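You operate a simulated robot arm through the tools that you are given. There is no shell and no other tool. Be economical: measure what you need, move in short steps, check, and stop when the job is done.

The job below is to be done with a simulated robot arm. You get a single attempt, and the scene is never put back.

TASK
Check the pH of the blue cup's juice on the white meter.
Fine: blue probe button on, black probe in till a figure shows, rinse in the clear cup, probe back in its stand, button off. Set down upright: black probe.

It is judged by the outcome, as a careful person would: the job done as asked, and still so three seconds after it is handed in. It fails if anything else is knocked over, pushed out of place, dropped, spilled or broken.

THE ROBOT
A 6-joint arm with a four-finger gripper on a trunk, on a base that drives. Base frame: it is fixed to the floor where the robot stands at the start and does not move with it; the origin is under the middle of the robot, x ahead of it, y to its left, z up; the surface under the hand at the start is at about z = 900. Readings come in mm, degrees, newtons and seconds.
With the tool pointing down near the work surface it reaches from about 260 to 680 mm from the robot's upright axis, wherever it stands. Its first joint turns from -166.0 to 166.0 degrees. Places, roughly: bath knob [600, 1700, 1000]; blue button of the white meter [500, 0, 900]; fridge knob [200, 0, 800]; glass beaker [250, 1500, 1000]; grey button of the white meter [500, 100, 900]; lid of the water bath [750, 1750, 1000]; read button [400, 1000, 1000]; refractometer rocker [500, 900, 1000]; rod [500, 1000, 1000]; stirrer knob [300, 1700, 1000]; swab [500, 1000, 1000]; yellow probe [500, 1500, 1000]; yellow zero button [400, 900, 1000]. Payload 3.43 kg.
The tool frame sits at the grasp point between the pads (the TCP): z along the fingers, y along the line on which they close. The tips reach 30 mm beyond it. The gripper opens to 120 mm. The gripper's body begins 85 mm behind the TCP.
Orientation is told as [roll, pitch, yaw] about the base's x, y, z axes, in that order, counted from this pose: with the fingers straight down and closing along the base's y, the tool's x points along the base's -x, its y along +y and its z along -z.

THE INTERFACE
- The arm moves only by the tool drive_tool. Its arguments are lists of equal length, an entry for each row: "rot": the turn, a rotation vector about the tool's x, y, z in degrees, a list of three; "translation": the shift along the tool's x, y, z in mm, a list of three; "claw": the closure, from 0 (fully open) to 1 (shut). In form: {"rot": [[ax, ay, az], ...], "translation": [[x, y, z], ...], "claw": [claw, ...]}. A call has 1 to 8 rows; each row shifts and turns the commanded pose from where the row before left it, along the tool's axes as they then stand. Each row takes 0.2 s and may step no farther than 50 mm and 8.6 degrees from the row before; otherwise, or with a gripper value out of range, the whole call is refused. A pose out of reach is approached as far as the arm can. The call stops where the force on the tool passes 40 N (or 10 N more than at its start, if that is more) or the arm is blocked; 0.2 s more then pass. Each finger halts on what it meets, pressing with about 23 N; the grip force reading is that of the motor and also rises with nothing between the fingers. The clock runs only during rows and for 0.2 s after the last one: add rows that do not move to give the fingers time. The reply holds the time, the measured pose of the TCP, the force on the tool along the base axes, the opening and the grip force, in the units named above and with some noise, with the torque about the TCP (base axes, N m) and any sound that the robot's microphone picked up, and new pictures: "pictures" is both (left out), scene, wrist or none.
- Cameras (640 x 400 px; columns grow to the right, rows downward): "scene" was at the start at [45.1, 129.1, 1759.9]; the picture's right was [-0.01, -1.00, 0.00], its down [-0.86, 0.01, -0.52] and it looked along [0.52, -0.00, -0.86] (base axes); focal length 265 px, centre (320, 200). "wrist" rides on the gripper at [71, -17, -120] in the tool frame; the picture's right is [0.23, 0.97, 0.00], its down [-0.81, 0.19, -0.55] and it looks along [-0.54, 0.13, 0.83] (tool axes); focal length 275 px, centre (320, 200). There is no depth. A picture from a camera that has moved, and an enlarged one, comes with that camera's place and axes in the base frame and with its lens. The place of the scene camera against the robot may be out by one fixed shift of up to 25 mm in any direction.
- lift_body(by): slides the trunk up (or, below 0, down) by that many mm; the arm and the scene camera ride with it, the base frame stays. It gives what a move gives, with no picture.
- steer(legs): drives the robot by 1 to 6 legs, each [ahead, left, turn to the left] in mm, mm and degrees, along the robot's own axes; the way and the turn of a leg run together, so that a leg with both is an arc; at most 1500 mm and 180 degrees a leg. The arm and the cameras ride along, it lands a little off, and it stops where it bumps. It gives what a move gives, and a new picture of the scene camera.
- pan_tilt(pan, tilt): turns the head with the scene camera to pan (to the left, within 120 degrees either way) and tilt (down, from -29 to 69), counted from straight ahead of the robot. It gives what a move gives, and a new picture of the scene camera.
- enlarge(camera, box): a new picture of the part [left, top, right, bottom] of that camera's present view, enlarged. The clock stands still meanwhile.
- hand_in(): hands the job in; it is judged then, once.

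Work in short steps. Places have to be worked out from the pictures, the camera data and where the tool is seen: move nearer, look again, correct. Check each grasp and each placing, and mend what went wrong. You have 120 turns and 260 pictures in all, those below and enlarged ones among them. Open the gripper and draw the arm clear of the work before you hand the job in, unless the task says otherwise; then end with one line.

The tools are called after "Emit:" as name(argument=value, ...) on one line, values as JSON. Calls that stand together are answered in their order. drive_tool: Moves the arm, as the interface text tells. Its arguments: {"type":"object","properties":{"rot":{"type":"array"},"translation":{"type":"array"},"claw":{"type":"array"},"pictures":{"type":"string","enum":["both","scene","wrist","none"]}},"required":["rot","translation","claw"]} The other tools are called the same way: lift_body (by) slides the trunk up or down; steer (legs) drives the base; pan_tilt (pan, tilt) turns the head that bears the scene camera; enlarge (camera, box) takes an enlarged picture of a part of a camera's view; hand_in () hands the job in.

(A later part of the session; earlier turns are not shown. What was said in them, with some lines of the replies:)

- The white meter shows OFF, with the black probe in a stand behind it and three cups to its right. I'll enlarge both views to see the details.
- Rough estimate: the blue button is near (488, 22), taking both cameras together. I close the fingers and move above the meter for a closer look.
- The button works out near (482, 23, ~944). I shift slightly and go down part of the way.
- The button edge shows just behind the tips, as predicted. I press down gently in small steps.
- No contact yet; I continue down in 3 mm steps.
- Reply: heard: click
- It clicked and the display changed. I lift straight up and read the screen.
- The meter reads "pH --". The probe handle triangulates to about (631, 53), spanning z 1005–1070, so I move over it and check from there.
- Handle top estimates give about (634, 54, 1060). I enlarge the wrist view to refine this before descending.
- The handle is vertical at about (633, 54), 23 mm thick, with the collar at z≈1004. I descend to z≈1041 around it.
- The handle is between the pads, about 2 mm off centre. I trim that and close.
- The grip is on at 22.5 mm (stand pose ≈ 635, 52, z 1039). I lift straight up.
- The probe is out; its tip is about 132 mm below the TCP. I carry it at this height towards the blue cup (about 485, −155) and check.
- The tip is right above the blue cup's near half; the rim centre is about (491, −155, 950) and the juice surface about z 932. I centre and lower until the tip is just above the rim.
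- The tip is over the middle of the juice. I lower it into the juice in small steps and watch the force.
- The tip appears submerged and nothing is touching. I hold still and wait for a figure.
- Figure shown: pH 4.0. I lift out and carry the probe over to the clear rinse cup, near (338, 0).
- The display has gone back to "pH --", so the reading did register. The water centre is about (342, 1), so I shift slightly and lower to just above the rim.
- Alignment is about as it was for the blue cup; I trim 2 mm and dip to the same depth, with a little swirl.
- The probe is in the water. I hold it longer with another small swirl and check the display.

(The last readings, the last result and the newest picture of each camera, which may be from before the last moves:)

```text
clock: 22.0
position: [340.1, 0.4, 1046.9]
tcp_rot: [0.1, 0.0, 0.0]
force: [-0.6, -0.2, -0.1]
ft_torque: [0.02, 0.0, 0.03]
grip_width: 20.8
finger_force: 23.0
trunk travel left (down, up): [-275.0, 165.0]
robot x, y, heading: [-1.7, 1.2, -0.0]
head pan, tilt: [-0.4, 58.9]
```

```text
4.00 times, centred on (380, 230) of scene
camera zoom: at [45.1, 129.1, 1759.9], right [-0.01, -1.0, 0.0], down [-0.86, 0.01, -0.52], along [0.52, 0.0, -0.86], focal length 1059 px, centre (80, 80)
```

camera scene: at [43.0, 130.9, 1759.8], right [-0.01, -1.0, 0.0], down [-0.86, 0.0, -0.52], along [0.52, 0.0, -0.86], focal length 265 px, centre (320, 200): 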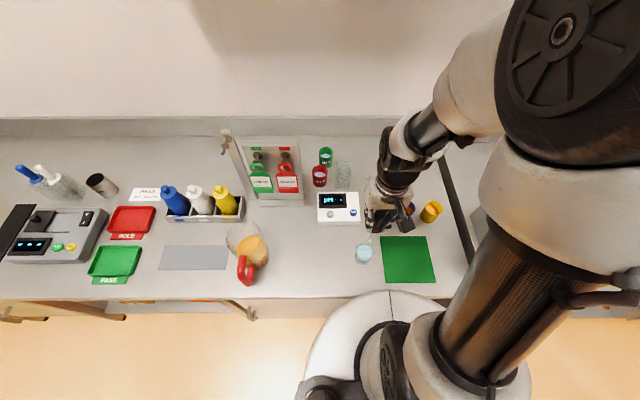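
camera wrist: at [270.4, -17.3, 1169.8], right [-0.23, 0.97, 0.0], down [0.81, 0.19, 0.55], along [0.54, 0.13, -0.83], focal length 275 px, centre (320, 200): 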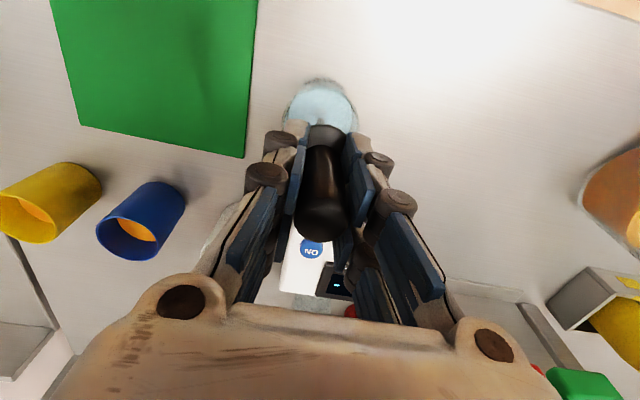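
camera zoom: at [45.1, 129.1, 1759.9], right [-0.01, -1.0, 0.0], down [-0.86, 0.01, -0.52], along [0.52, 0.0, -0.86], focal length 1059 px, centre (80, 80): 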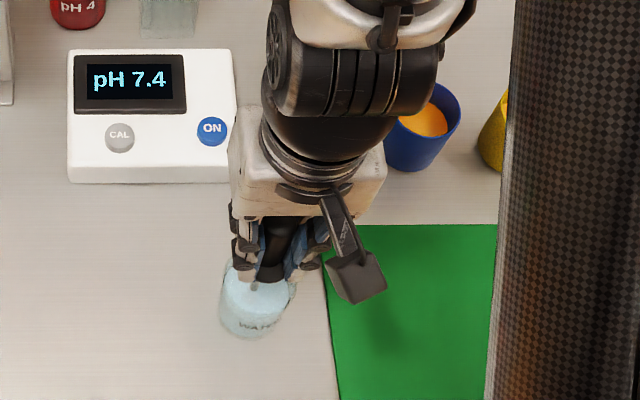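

It reads 7.4 in water, so the probe is rinsed. I lift out and return to above the stand (635, 52).

Emit:
drive_tool(rot=[[0, 0, 0], [0, 0, 0], [0, 0, 0], [0, 0, 0]], translation=[[0, 0, -20], [0, 0, -35], [0, 0, -45], [0, 0, -40]], claw=[1, 1, 1, 1], pictures="none")

Emit:
drive_tool(rot=[[0, 0, 0], [0, 0, 0], [0, 0, 0], [0, 0, 0], [0, 0, 0], [0, 0, 0], [0, 0, 0], [0, 0, 0]], translation=[[-37, 6.5, 0], [-37, 6.5, 0], [-37, 6.5, 0], [-37, 6.5, 0], [-37, 6.5, 0], [-37, 6.5, 0], [-37, 6.5, 0], [-36, 6.5, 0]], claw=[1, 1, 1, 1, 1, 1, 1, 1])

Emit:
enlarge(camera="wrist", box=[240, 50, 400, 150])

Emit:
enlarge(camera="scene", box=[300, 110, 460, 210])

```text
clock: 23.0
position: [338.3, -0.0, 1186.9]
tcp_rot: [0.1, 0.0, 0.0]
force: [0.1, -0.2, -0.7]
ft_torque: [0.0, 0.0, -0.02]
grip_width: 20.9
finger_force: 22.9
trunk travel left (down, up): [-275.0, 165.0]
robot x, y, heading: [0.3, -1.0, -0.2]
head pan, tilt: [-0.4, 58.9]
```

```text
clock: 24.8
position: [637.3, 52.1, 1186.7]
tcp_rot: [0.0, 0.0, 0.1]
force: [0.3, -0.4, -0.6]
ft_torque: [0.0, 0.09, 0.0]
grip_width: 20.5
finger_force: 22.9
trunk travel left (down, up): [-275.0, 165.0]
robot x, y, heading: [-2.0, 0.7, 0.0]
head pan, tilt: [-0.4, 58.9]
camera scene: at [46.8, 129.3, 1759.8], right [-0.01, -1.0, 0.0], down [-0.86, 0.01, -0.52], along [0.52, 0.0, -0.86], focal length 265 px, centre (320, 200)
camera wrist: at [566.5, 36.4, 1307.0], right [-0.23, 0.97, 0.0], down [0.81, 0.19, 0.55], along [0.54, 0.13, -0.83], focal length 275 px, centre (320, 200)
```

scene: 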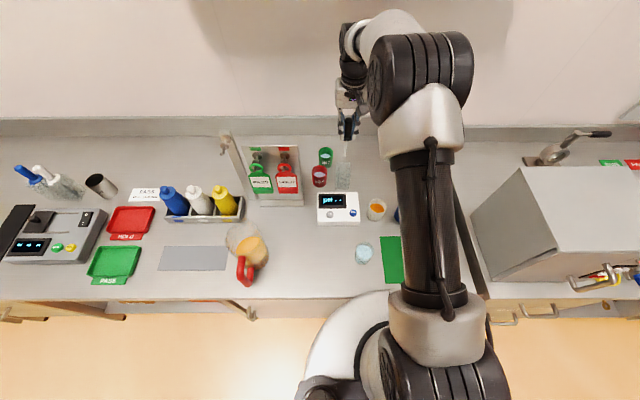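
wrist: 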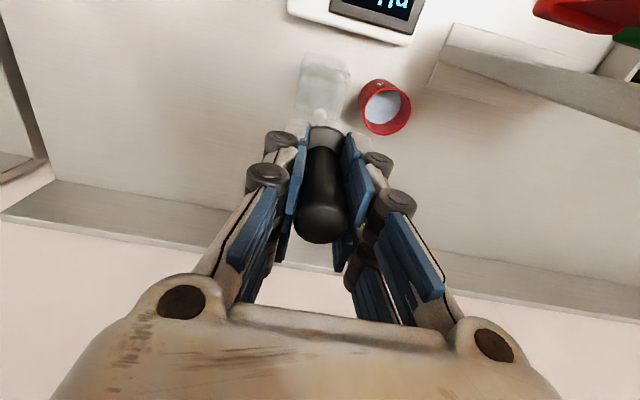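

```text
4.00 times, centred on (320, 100) of wrist
camera zoom: at [566.5, 36.4, 1307.0], right [-0.23, 0.97, 0.0], down [0.81, 0.19, 0.55], along [0.54, 0.13, -0.83], focal length 1101 px, centre (320, 600)
```

zoom: 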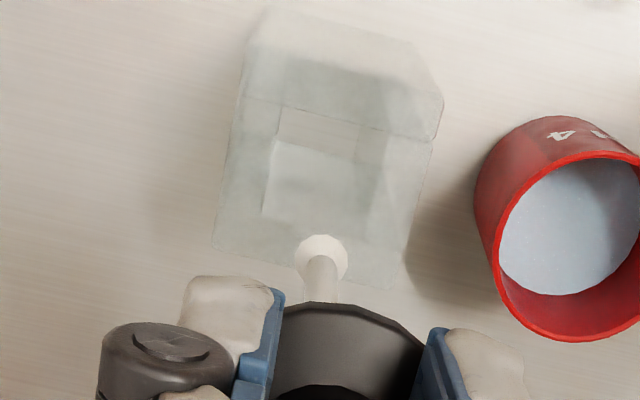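

```text
4.00 times, centred on (380, 160) of scene
camera zoom: at [46.8, 129.3, 1759.8], right [-0.01, -1.0, 0.0], down [-0.86, 0.01, -0.52], along [0.52, 0.0, -0.86], focal length 1059 px, centre (80, 360)
```

zoom: 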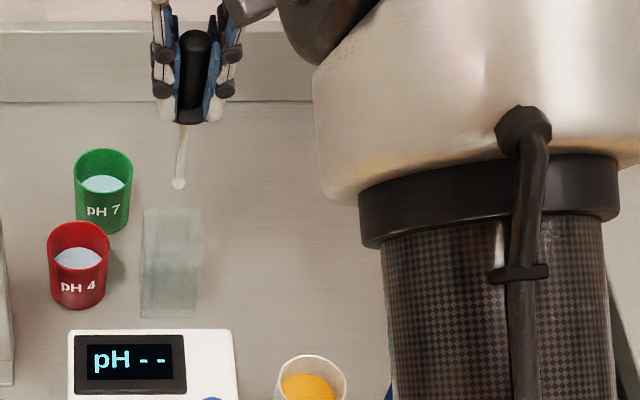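

The tip hangs over the stand's opening (about 28 mm wide) and is aligned to within a few mm. I go down until the tip is just at the opening and check.

Emit:
drive_tool(rot=[[0, 0, 0], [0, 0, 0]], translation=[[1, 1, 22], [0, 0, 22]], claw=[1, 1], pictures="wrist")

Emit:
enlarge(camera="wrist", box=[240, 50, 400, 150])

Emit:
enlarge(camera="scene", box=[300, 110, 400, 190])

```text
clock: 25.4
position: [634.2, 54.0, 1143.5]
tcp_rot: [0.1, 0.0, 0.0]
force: [0.1, -0.3, 0.9]
ft_torque: [0.0, -0.01, 0.04]
grip_width: 20.1
finger_force: 22.6
trunk travel left (down, up): [-275.0, 165.0]
robot x, y, heading: [1.1, -3.3, -0.0]
head pan, tilt: [-0.4, 58.9]
camera wrist: at [564.3, 37.4, 1263.7], right [-0.23, 0.97, 0.0], down [0.81, 0.19, 0.55], along [0.54, 0.13, -0.83], focal length 275 px, centre (320, 200)
```

wrist: 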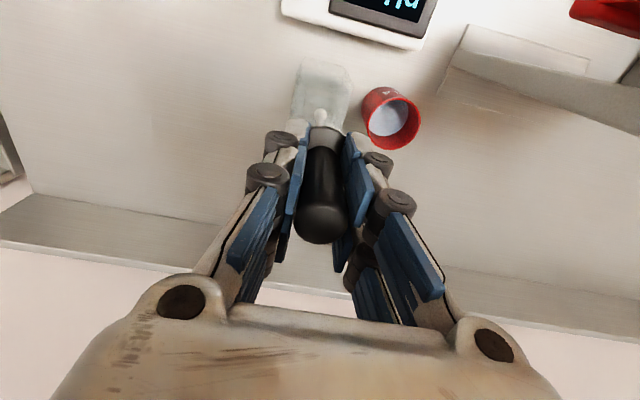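

```text
4.00 times, centred on (320, 100) of wrist
camera zoom: at [564.3, 37.4, 1263.7], right [-0.23, 0.97, 0.0], down [0.81, 0.19, 0.55], along [0.54, 0.13, -0.83], focal length 1101 px, centre (320, 600)
```

zoom: 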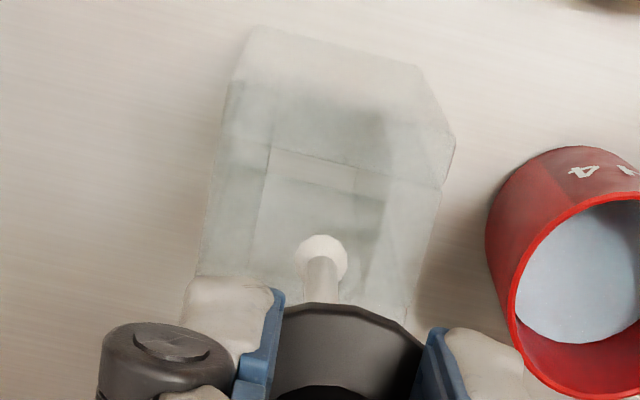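

```text
5.00 times, centred on (350, 150) of scene
camera zoom: at [44.9, 129.1, 1759.9], right [-0.01, -1.0, 0.0], down [-0.86, 0.01, -0.52], along [0.52, 0.0, -0.86], focal length 1324 px, centre (170, 450)
```

zoom: 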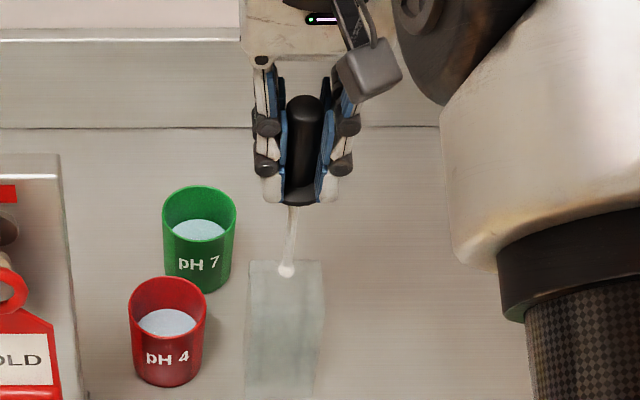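

The tip is laterally centred and within the hole's margin. I insert it slowly and watch the force.

Emit:
drive_tool(rot=[[0, 0, 0], [0, 0, 0], [0, 0, 0], [0, 0, 0]], translation=[[0, 0, 8], [0, 0, 8], [0, 0, 10], [0, 0, 10]], claw=[1, 1, 1, 1], pictures="wrist")

Emit:
enlarge(camera="scene", box=[300, 110, 400, 190])

```text
clock: 26.4
position: [635.5, 52.0, 1107.4]
tcp_rot: [0.0, -0.1, 0.0]
force: [0.2, -0.4, 0.4]
ft_torque: [0.0, -0.04, 0.04]
grip_width: 20.5
finger_force: 22.8
trunk travel left (down, up): [-275.0, 165.0]
robot x, y, heading: [0.6, -1.7, -0.2]
head pan, tilt: [-0.4, 58.9]
camera wrist: at [563.9, 35.8, 1228.0], right [-0.23, 0.97, 0.0], down [0.81, 0.19, 0.55], along [0.54, 0.13, -0.83], focal length 275 px, centre (320, 200)
```

wrist: 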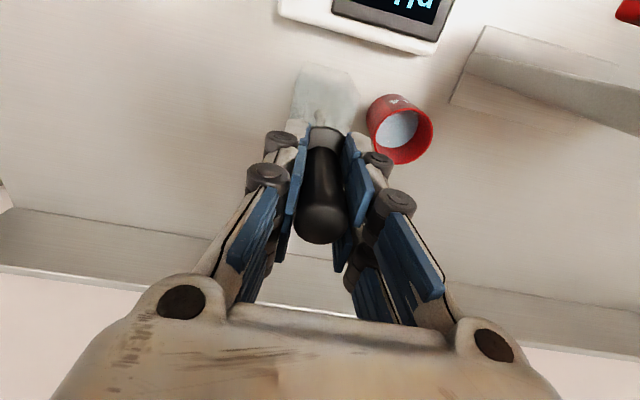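

```text
5.00 times, centred on (350, 150) of scene
camera zoom: at [45.2, 129.1, 1759.9], right [-0.01, -1.0, 0.0], down [-0.86, 0.01, -0.52], along [0.52, 0.0, -0.86], focal length 1324 px, centre (170, 450)
```

zoom: 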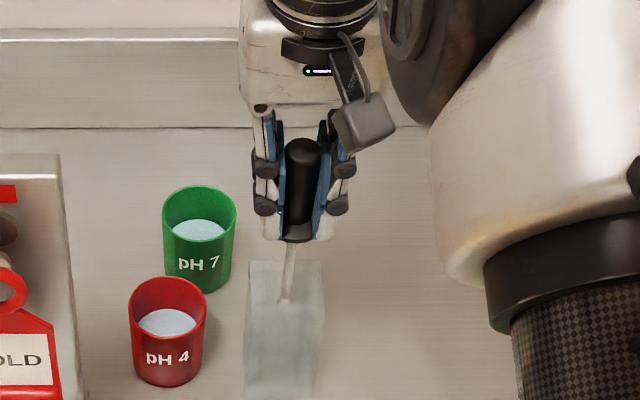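

The tip is inside the stand with no contact force. I continue down to just above the seat.

Emit:
drive_tool(rot=[[0, 0, 0], [0, 0, 0], [0, 0, 0], [0, 0, 0], [0, 0, 0], [0, 0, 0]], translation=[[0, 0, 12], [0, 0, 12], [0, 0, 12], [0, 0, 10], [0, 0, 8], [0, 0, 4]], claw=[1, 1, 1, 1, 1, 1], pictures="wrist")

Emit:
enlarge(camera="scene", box=[300, 110, 400, 190])

```text
clock: 27.8
position: [635.1, 52.8, 1048.1]
tcp_rot: [0.1, 0.0, 0.0]
force: [-0.2, 0.1, 0.0]
ft_torque: [0.05, 0.02, 0.02]
grip_width: 20.1
finger_force: 22.7
trunk travel left (down, up): [-275.0, 165.0]
robot x, y, heading: [1.8, 2.6, -0.1]
head pan, tilt: [-0.4, 58.9]
camera wrist: at [563.2, 36.2, 1168.4], right [-0.23, 0.97, 0.0], down [0.81, 0.19, 0.55], along [0.54, 0.13, -0.83], focal length 275 px, centre (320, 200)
```

wrist: 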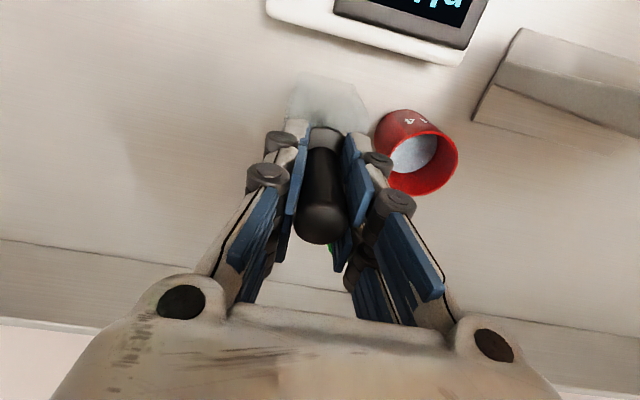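

```text
5.00 times, centred on (350, 150) of scene
camera zoom: at [45.2, 129.1, 1759.9], right [-0.01, -1.0, 0.0], down [-0.86, 0.01, -0.52], along [0.52, 0.0, -0.86], focal length 1324 px, centre (170, 450)
```

zoom: 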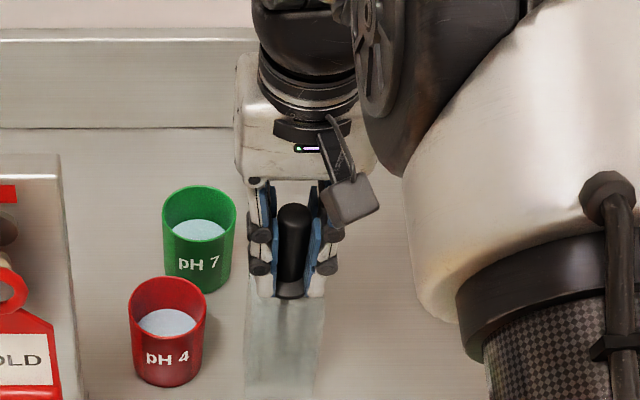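

No contact yet at 1049. I go on in 2–3 mm steps until it seats.

Emit:
drive_tool(rot=[[0, 0, 0], [0, 0, 0], [0, 0, 0]], translation=[[0, 0, 3], [0, 0, 3], [0, 0, 2]], claw=[1, 1, 1], pictures="none")

```text
clock: 28.6
position: [633.9, 52.5, 1041.1]
tcp_rot: [0.0, -0.1, 0.1]
force: [0.1, 0.3, -0.3]
ft_torque: [0.02, 0.01, -0.03]
grip_width: 20.1
finger_force: 23.1
trunk travel left (down, up): [-275.0, 165.0]
robot x, y, heading: [-1.0, -0.2, -0.1]
head pan, tilt: [-0.4, 58.9]
```

No contact yet; I take a few more 2 mm steps.

Emit:
drive_tool(rot=[[0, 0, 0], [0, 0, 0]], translation=[[0, 0, 2], [0, 0, 1.5]], claw=[1, 1], pictures="wrist")

Emit:
enlarge(camera="scene", box=[300, 110, 400, 190])

```text
clock: 29.2
position: [634.3, 52.4, 1040.1]
tcp_rot: [0.1, -0.2, 0.0]
force: [-2.0, -0.3, 12.3]
ft_torque: [-0.07, 0.25, 0.03]
grip_width: 20.1
finger_force: 23.0
trunk travel left (down, up): [-275.0, 165.0]
robot x, y, heading: [-0.3, -1.5, 0.0]
head pan, tilt: [-0.4, 58.9]
camera wrist: at [562.7, 35.9, 1159.4], right [-0.23, 0.97, 0.0], down [0.81, 0.19, 0.56], along [0.54, 0.13, -0.83], focal length 275 px, centre (320, 200)
```

wrist: 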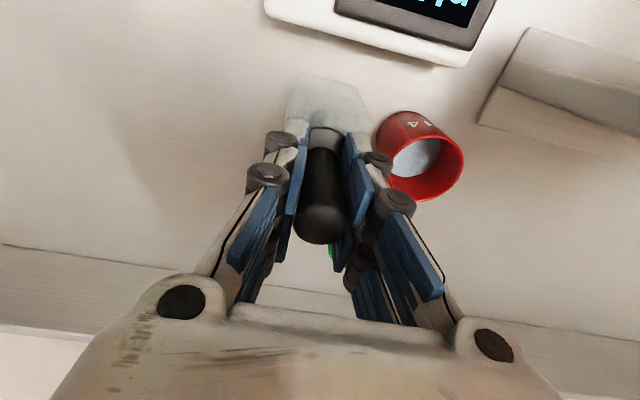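

```text
5.00 times, centred on (350, 150) of scene
camera zoom: at [43.5, 128.9, 1760.1], right [-0.01, -1.0, 0.0], down [-0.86, 0.01, -0.52], along [0.52, 0.0, -0.86], focal length 1324 px, centre (170, 450)
```

zoom: 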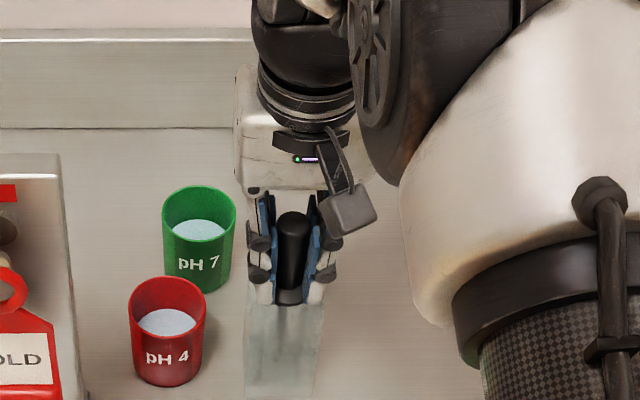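

It has seated (12 N up) at the original height. I ease off slightly and open gently.

Emit:
drive_tool(rot=[[0, 0, 0], [0, 0, 0], [0, 0, 0], [0, 0, 0], [0, 0, 0], [0, 0, 0]], translation=[[0, 0, -1.5], [0, 0, 0], [0, 0, 0], [0, 0, 0], [0, 0, 0], [0, 0, 0]], claw=[1, 0.8, 0.7, 0.6, 0.5, 0.5])

Emit:
enlarge(camera="scene", box=[300, 110, 400, 190])

```text
clock: 30.6
position: [633.3, 52.7, 1038.8]
tcp_rot: [-0.1, 0.0, -0.1]
force: [0.1, -0.5, 0.4]
ft_torque: [-0.01, 0.0, -0.01]
grip_width: 60.2
finger_force: 0.0
trunk travel left (down, up): [-275.0, 165.0]
robot x, y, heading: [2.7, -5.3, 0.1]
head pan, tilt: [-0.4, 58.9]
camera scene: at [45.1, 129.2, 1759.8], right [-0.01, -1.0, 0.0], down [-0.86, 0.01, -0.52], along [0.52, 0.0, -0.86], focal length 265 px, centre (320, 200)
camera wrist: at [563.1, 36.4, 1158.8], right [-0.23, 0.97, 0.0], down [0.81, 0.19, 0.55], along [0.54, 0.13, -0.83], focal length 275 px, centre (320, 200)
```

scene: 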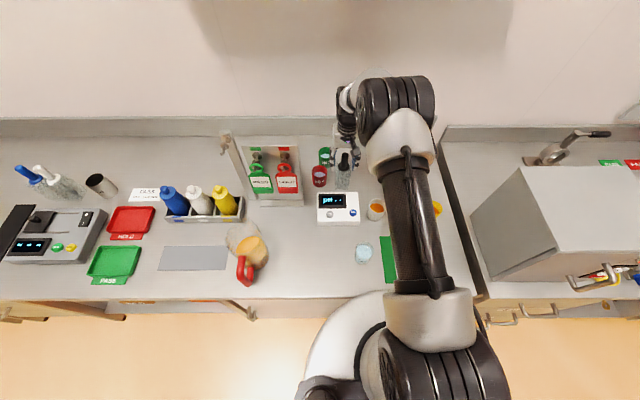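
wrist: 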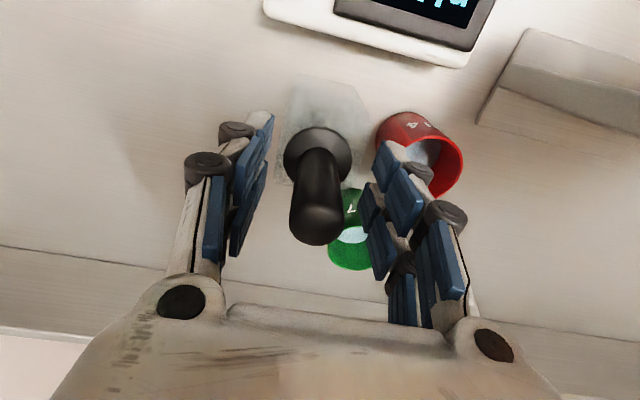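

```text
5.00 times, centred on (350, 150) of scene
camera zoom: at [45.1, 129.2, 1759.8], right [-0.01, -1.0, 0.0], down [-0.86, 0.01, -0.52], along [0.52, 0.0, -0.86], focal length 1324 px, centre (170, 450)
```

zoom: 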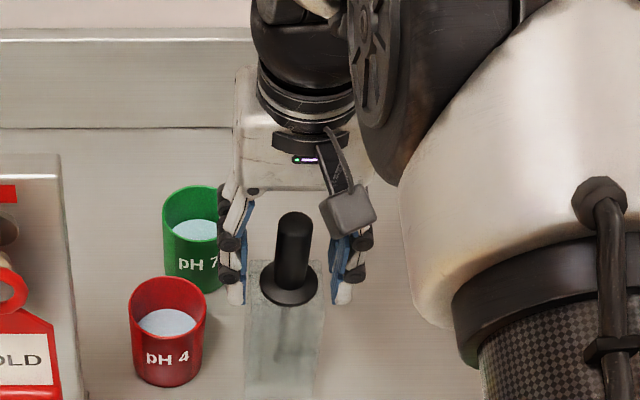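

The probe stands upright in its stand, collar seated. I lift clear, then move back above the blue button (482, 23) while closing the fingers.

Emit:
drive_tool(rot=[[0, 0, 0], [0, 0, 0], [0, 0, 0], [0, 0, 0], [0, 0, 0], [0, 0, 0], [0, 0, 0], [0, 0, 0]], translation=[[0, 0, -25], [0, 0, -35], [0, 0, -35], [0, 0, -30], [38, -7.5, 0], [38, -7.5, 0], [38, -7.5, 0], [38, -7.5, 0]], claw=[0.5, 0.5, 0.5, 0.5, 0.7, 1, 1, 1], pictures="wrist")

Emit:
drive_tool(rot=[[0, 0, 0], [0, 0, 0], [0, 0, 0], [0, 0, 0], [0, 0, 0]], translation=[[0, 0, 45], [0, 0, 45], [0, 0, 45], [0, 0, 35], [0, 0, 15]], claw=[1, 1, 1, 1, 1], pictures="wrist")

```text
clock: 32.4
position: [479.1, 23.7, 1163.9]
tcp_rot: [0.0, 0.0, 0.0]
force: [0.7, -0.1, -0.5]
ft_torque: [0.02, -0.03, 0.0]
grip_width: 0.0
finger_force: 12.3
trunk travel left (down, up): [-275.0, 165.0]
robot x, y, heading: [-0.1, 2.3, 0.2]
head pan, tilt: [-0.4, 58.9]
camera wrist: at [408.7, 7.1, 1284.0], right [-0.23, 0.97, 0.0], down [0.81, 0.19, 0.55], along [0.54, 0.13, -0.83], focal length 275 px, centre (320, 200)
```

wrist: 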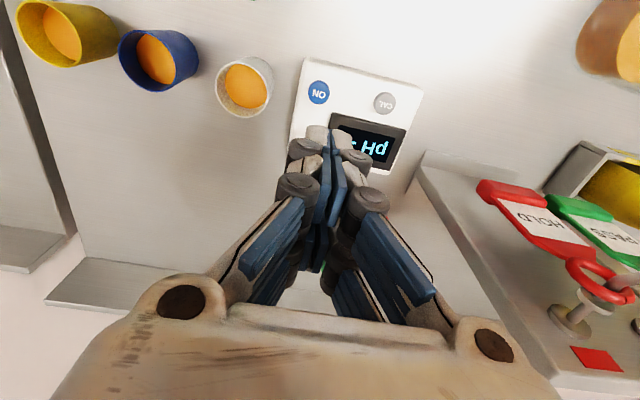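

```text
clock: 33.6
position: [483.4, 23.0, 979.0]
tcp_rot: [0.0, -0.2, 0.1]
force: [0.9, 0.2, 1.3]
ft_torque: [0.01, 0.04, 0.0]
grip_width: 0.4
finger_force: 22.9
trunk travel left (down, up): [-275.0, 165.0]
robot x, y, heading: [0.4, -1.9, -0.1]
head pan, tilt: [-0.4, 58.9]
camera wrist: at [411.6, 6.0, 1099.6], right [-0.23, 0.97, 0.0], down [0.81, 0.19, 0.55], along [0.54, 0.13, -0.83], focal length 275 px, centre (320, 200)
```

wrist: 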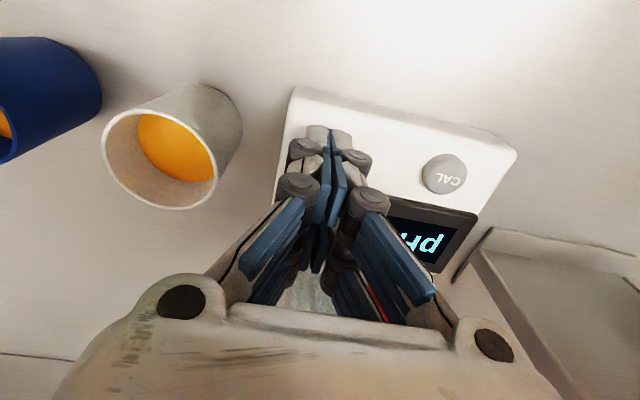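

The pose is the same as at the first press. I press gently in 3 mm steps.

Emit:
drive_tool(rot=[[0, 0, 0], [0, 0, 0], [0, 0, 0]], translation=[[0, 0, 3], [0, 0, 3], [0, 0, 3]], claw=[1, 1, 1], pictures="wrist")

```text
clock: 34.4
position: [481.7, 22.5, 971.1]
tcp_rot: [-0.1, -0.2, 0.0]
force: [-2.2, 0.3, 11.2]
ft_torque: [0.0, 0.06, -0.01]
grip_width: 5.9
finger_force: 33.3
trunk travel left (down, up): [-275.0, 165.0]
robot x, y, heading: [-1.7, -2.5, -0.2]
head pan, tilt: [-0.4, 58.9]
heard: click
camera wrist: at [411.0, 6.1, 1091.2], right [-0.23, 0.97, 0.0], down [0.81, 0.19, 0.55], along [0.54, 0.13, -0.83], focal length 275 px, centre (320, 200)
```

wrist: 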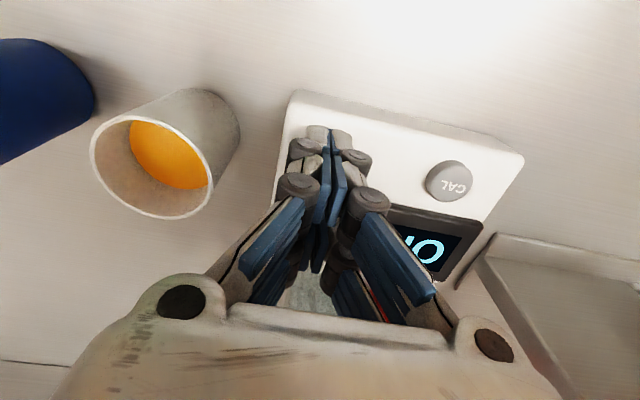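

It clicked and the display is back to OFF. I lift straight up, move off to the right at height, open the gripper and check the whole scene.

Emit:
drive_tool(rot=[[0, 0, 0], [0, 0, 0], [0, 0, 0], [0, 0, 0], [0, 0, 0], [0, 0, 0], [0, 0, 0], [0, 0, 0]], translation=[[0, 0, -20], [0, 0, -45], [0, 0, -45], [0, 0, -45], [0, 0, -45], [5, -35, -30], [5, -35, -30], [5, -35, -30]], claw=[1, 1, 1, 0.5, 0, 0, 0, 0], pictures="none")

Emit:
drive_tool(rot=[[0, 0, 0], [0, 0, 0], [0, 0, 0], [0, 0, 0]], translation=[[10, -40, 0], [10, -40, 0], [10, -40, 0], [10, -20, 0]], claw=[0, 0, 0, 0])

Emit:
enlarge(camera="scene", box=[290, 130, 450, 280])

```text
clock: 36.2
position: [465.0, -81.0, 1262.0]
tcp_rot: [0.1, -0.1, 0.0]
force: [-0.1, -0.7, 0.1]
ft_torque: [0.04, 0.02, 0.0]
grip_width: 85.3
finger_force: 0.1
trunk travel left (down, up): [-275.0, 165.0]
robot x, y, heading: [-0.4, -2.1, 0.0]
head pan, tilt: [-0.4, 58.9]
```

```text
clock: 37.2
position: [426.1, -219.5, 1260.1]
tcp_rot: [0.0, -0.1, 0.1]
force: [-0.5, -0.4, 0.0]
ft_torque: [-0.01, 0.0, 0.01]
grip_width: 119.7
finger_force: 0.1
trunk travel left (down, up): [-275.0, 165.0]
robot x, y, heading: [3.1, 0.2, 0.1]
head pan, tilt: [-0.4, 58.9]
camera scene: at [44.6, 129.2, 1759.9], right [-0.01, -1.0, 0.0], down [-0.86, 0.01, -0.52], along [0.52, 0.0, -0.86], focal length 265 px, centre (320, 200)
camera wrist: at [354.9, -237.6, 1379.9], right [-0.23, 0.97, 0.0], down [0.81, 0.19, 0.55], along [0.54, 0.13, -0.83], focal length 275 px, centre (320, 200)
```

scene: 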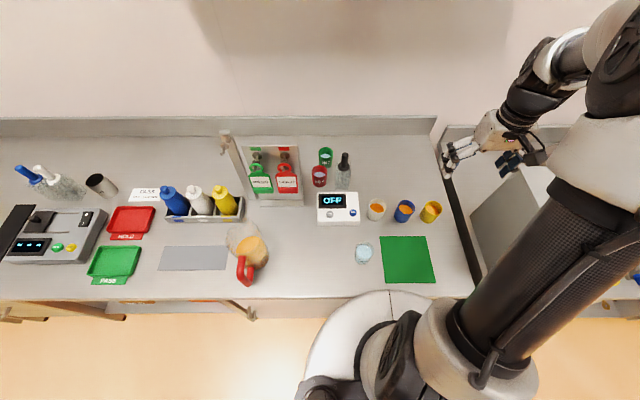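
wrist: 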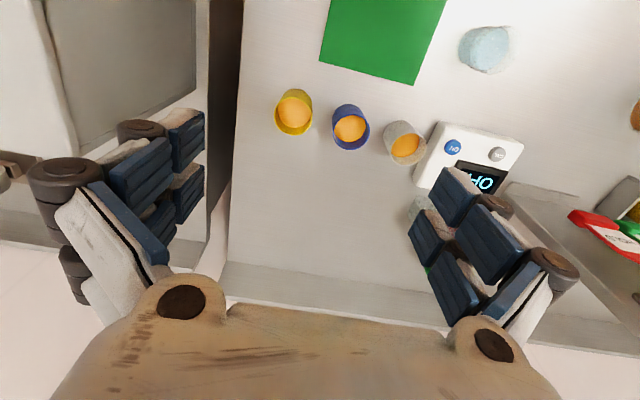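

```text
2.67 times, centred on (370, 205) of scene
camera zoom: at [44.6, 129.2, 1759.9], right [-0.01, -1.0, 0.0], down [-0.86, 0.01, -0.52], along [0.52, 0.0, -0.86], focal length 706 px, centre (187, 187)
```

zoom: 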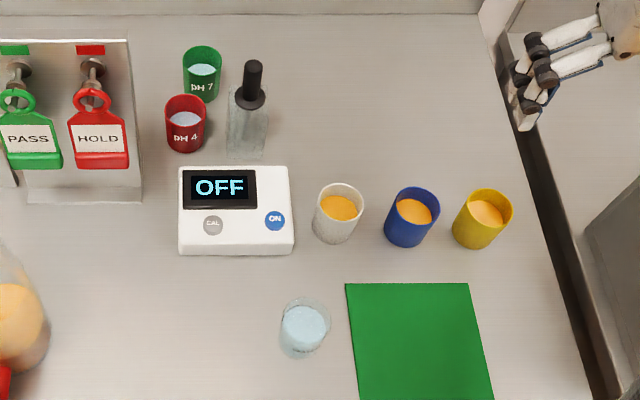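

The meter is OFF, the probe is upright in its stand, and everything else is in its place. The gripper is open and clear, so I hand in.

Emit:
hand_in()

```text
The job is handed in.
```

The blue cup's juice read pH 4.0 on the white meter; I rinsed the black probe in the clear cup, stood it upright in its stand and switched the meter off.
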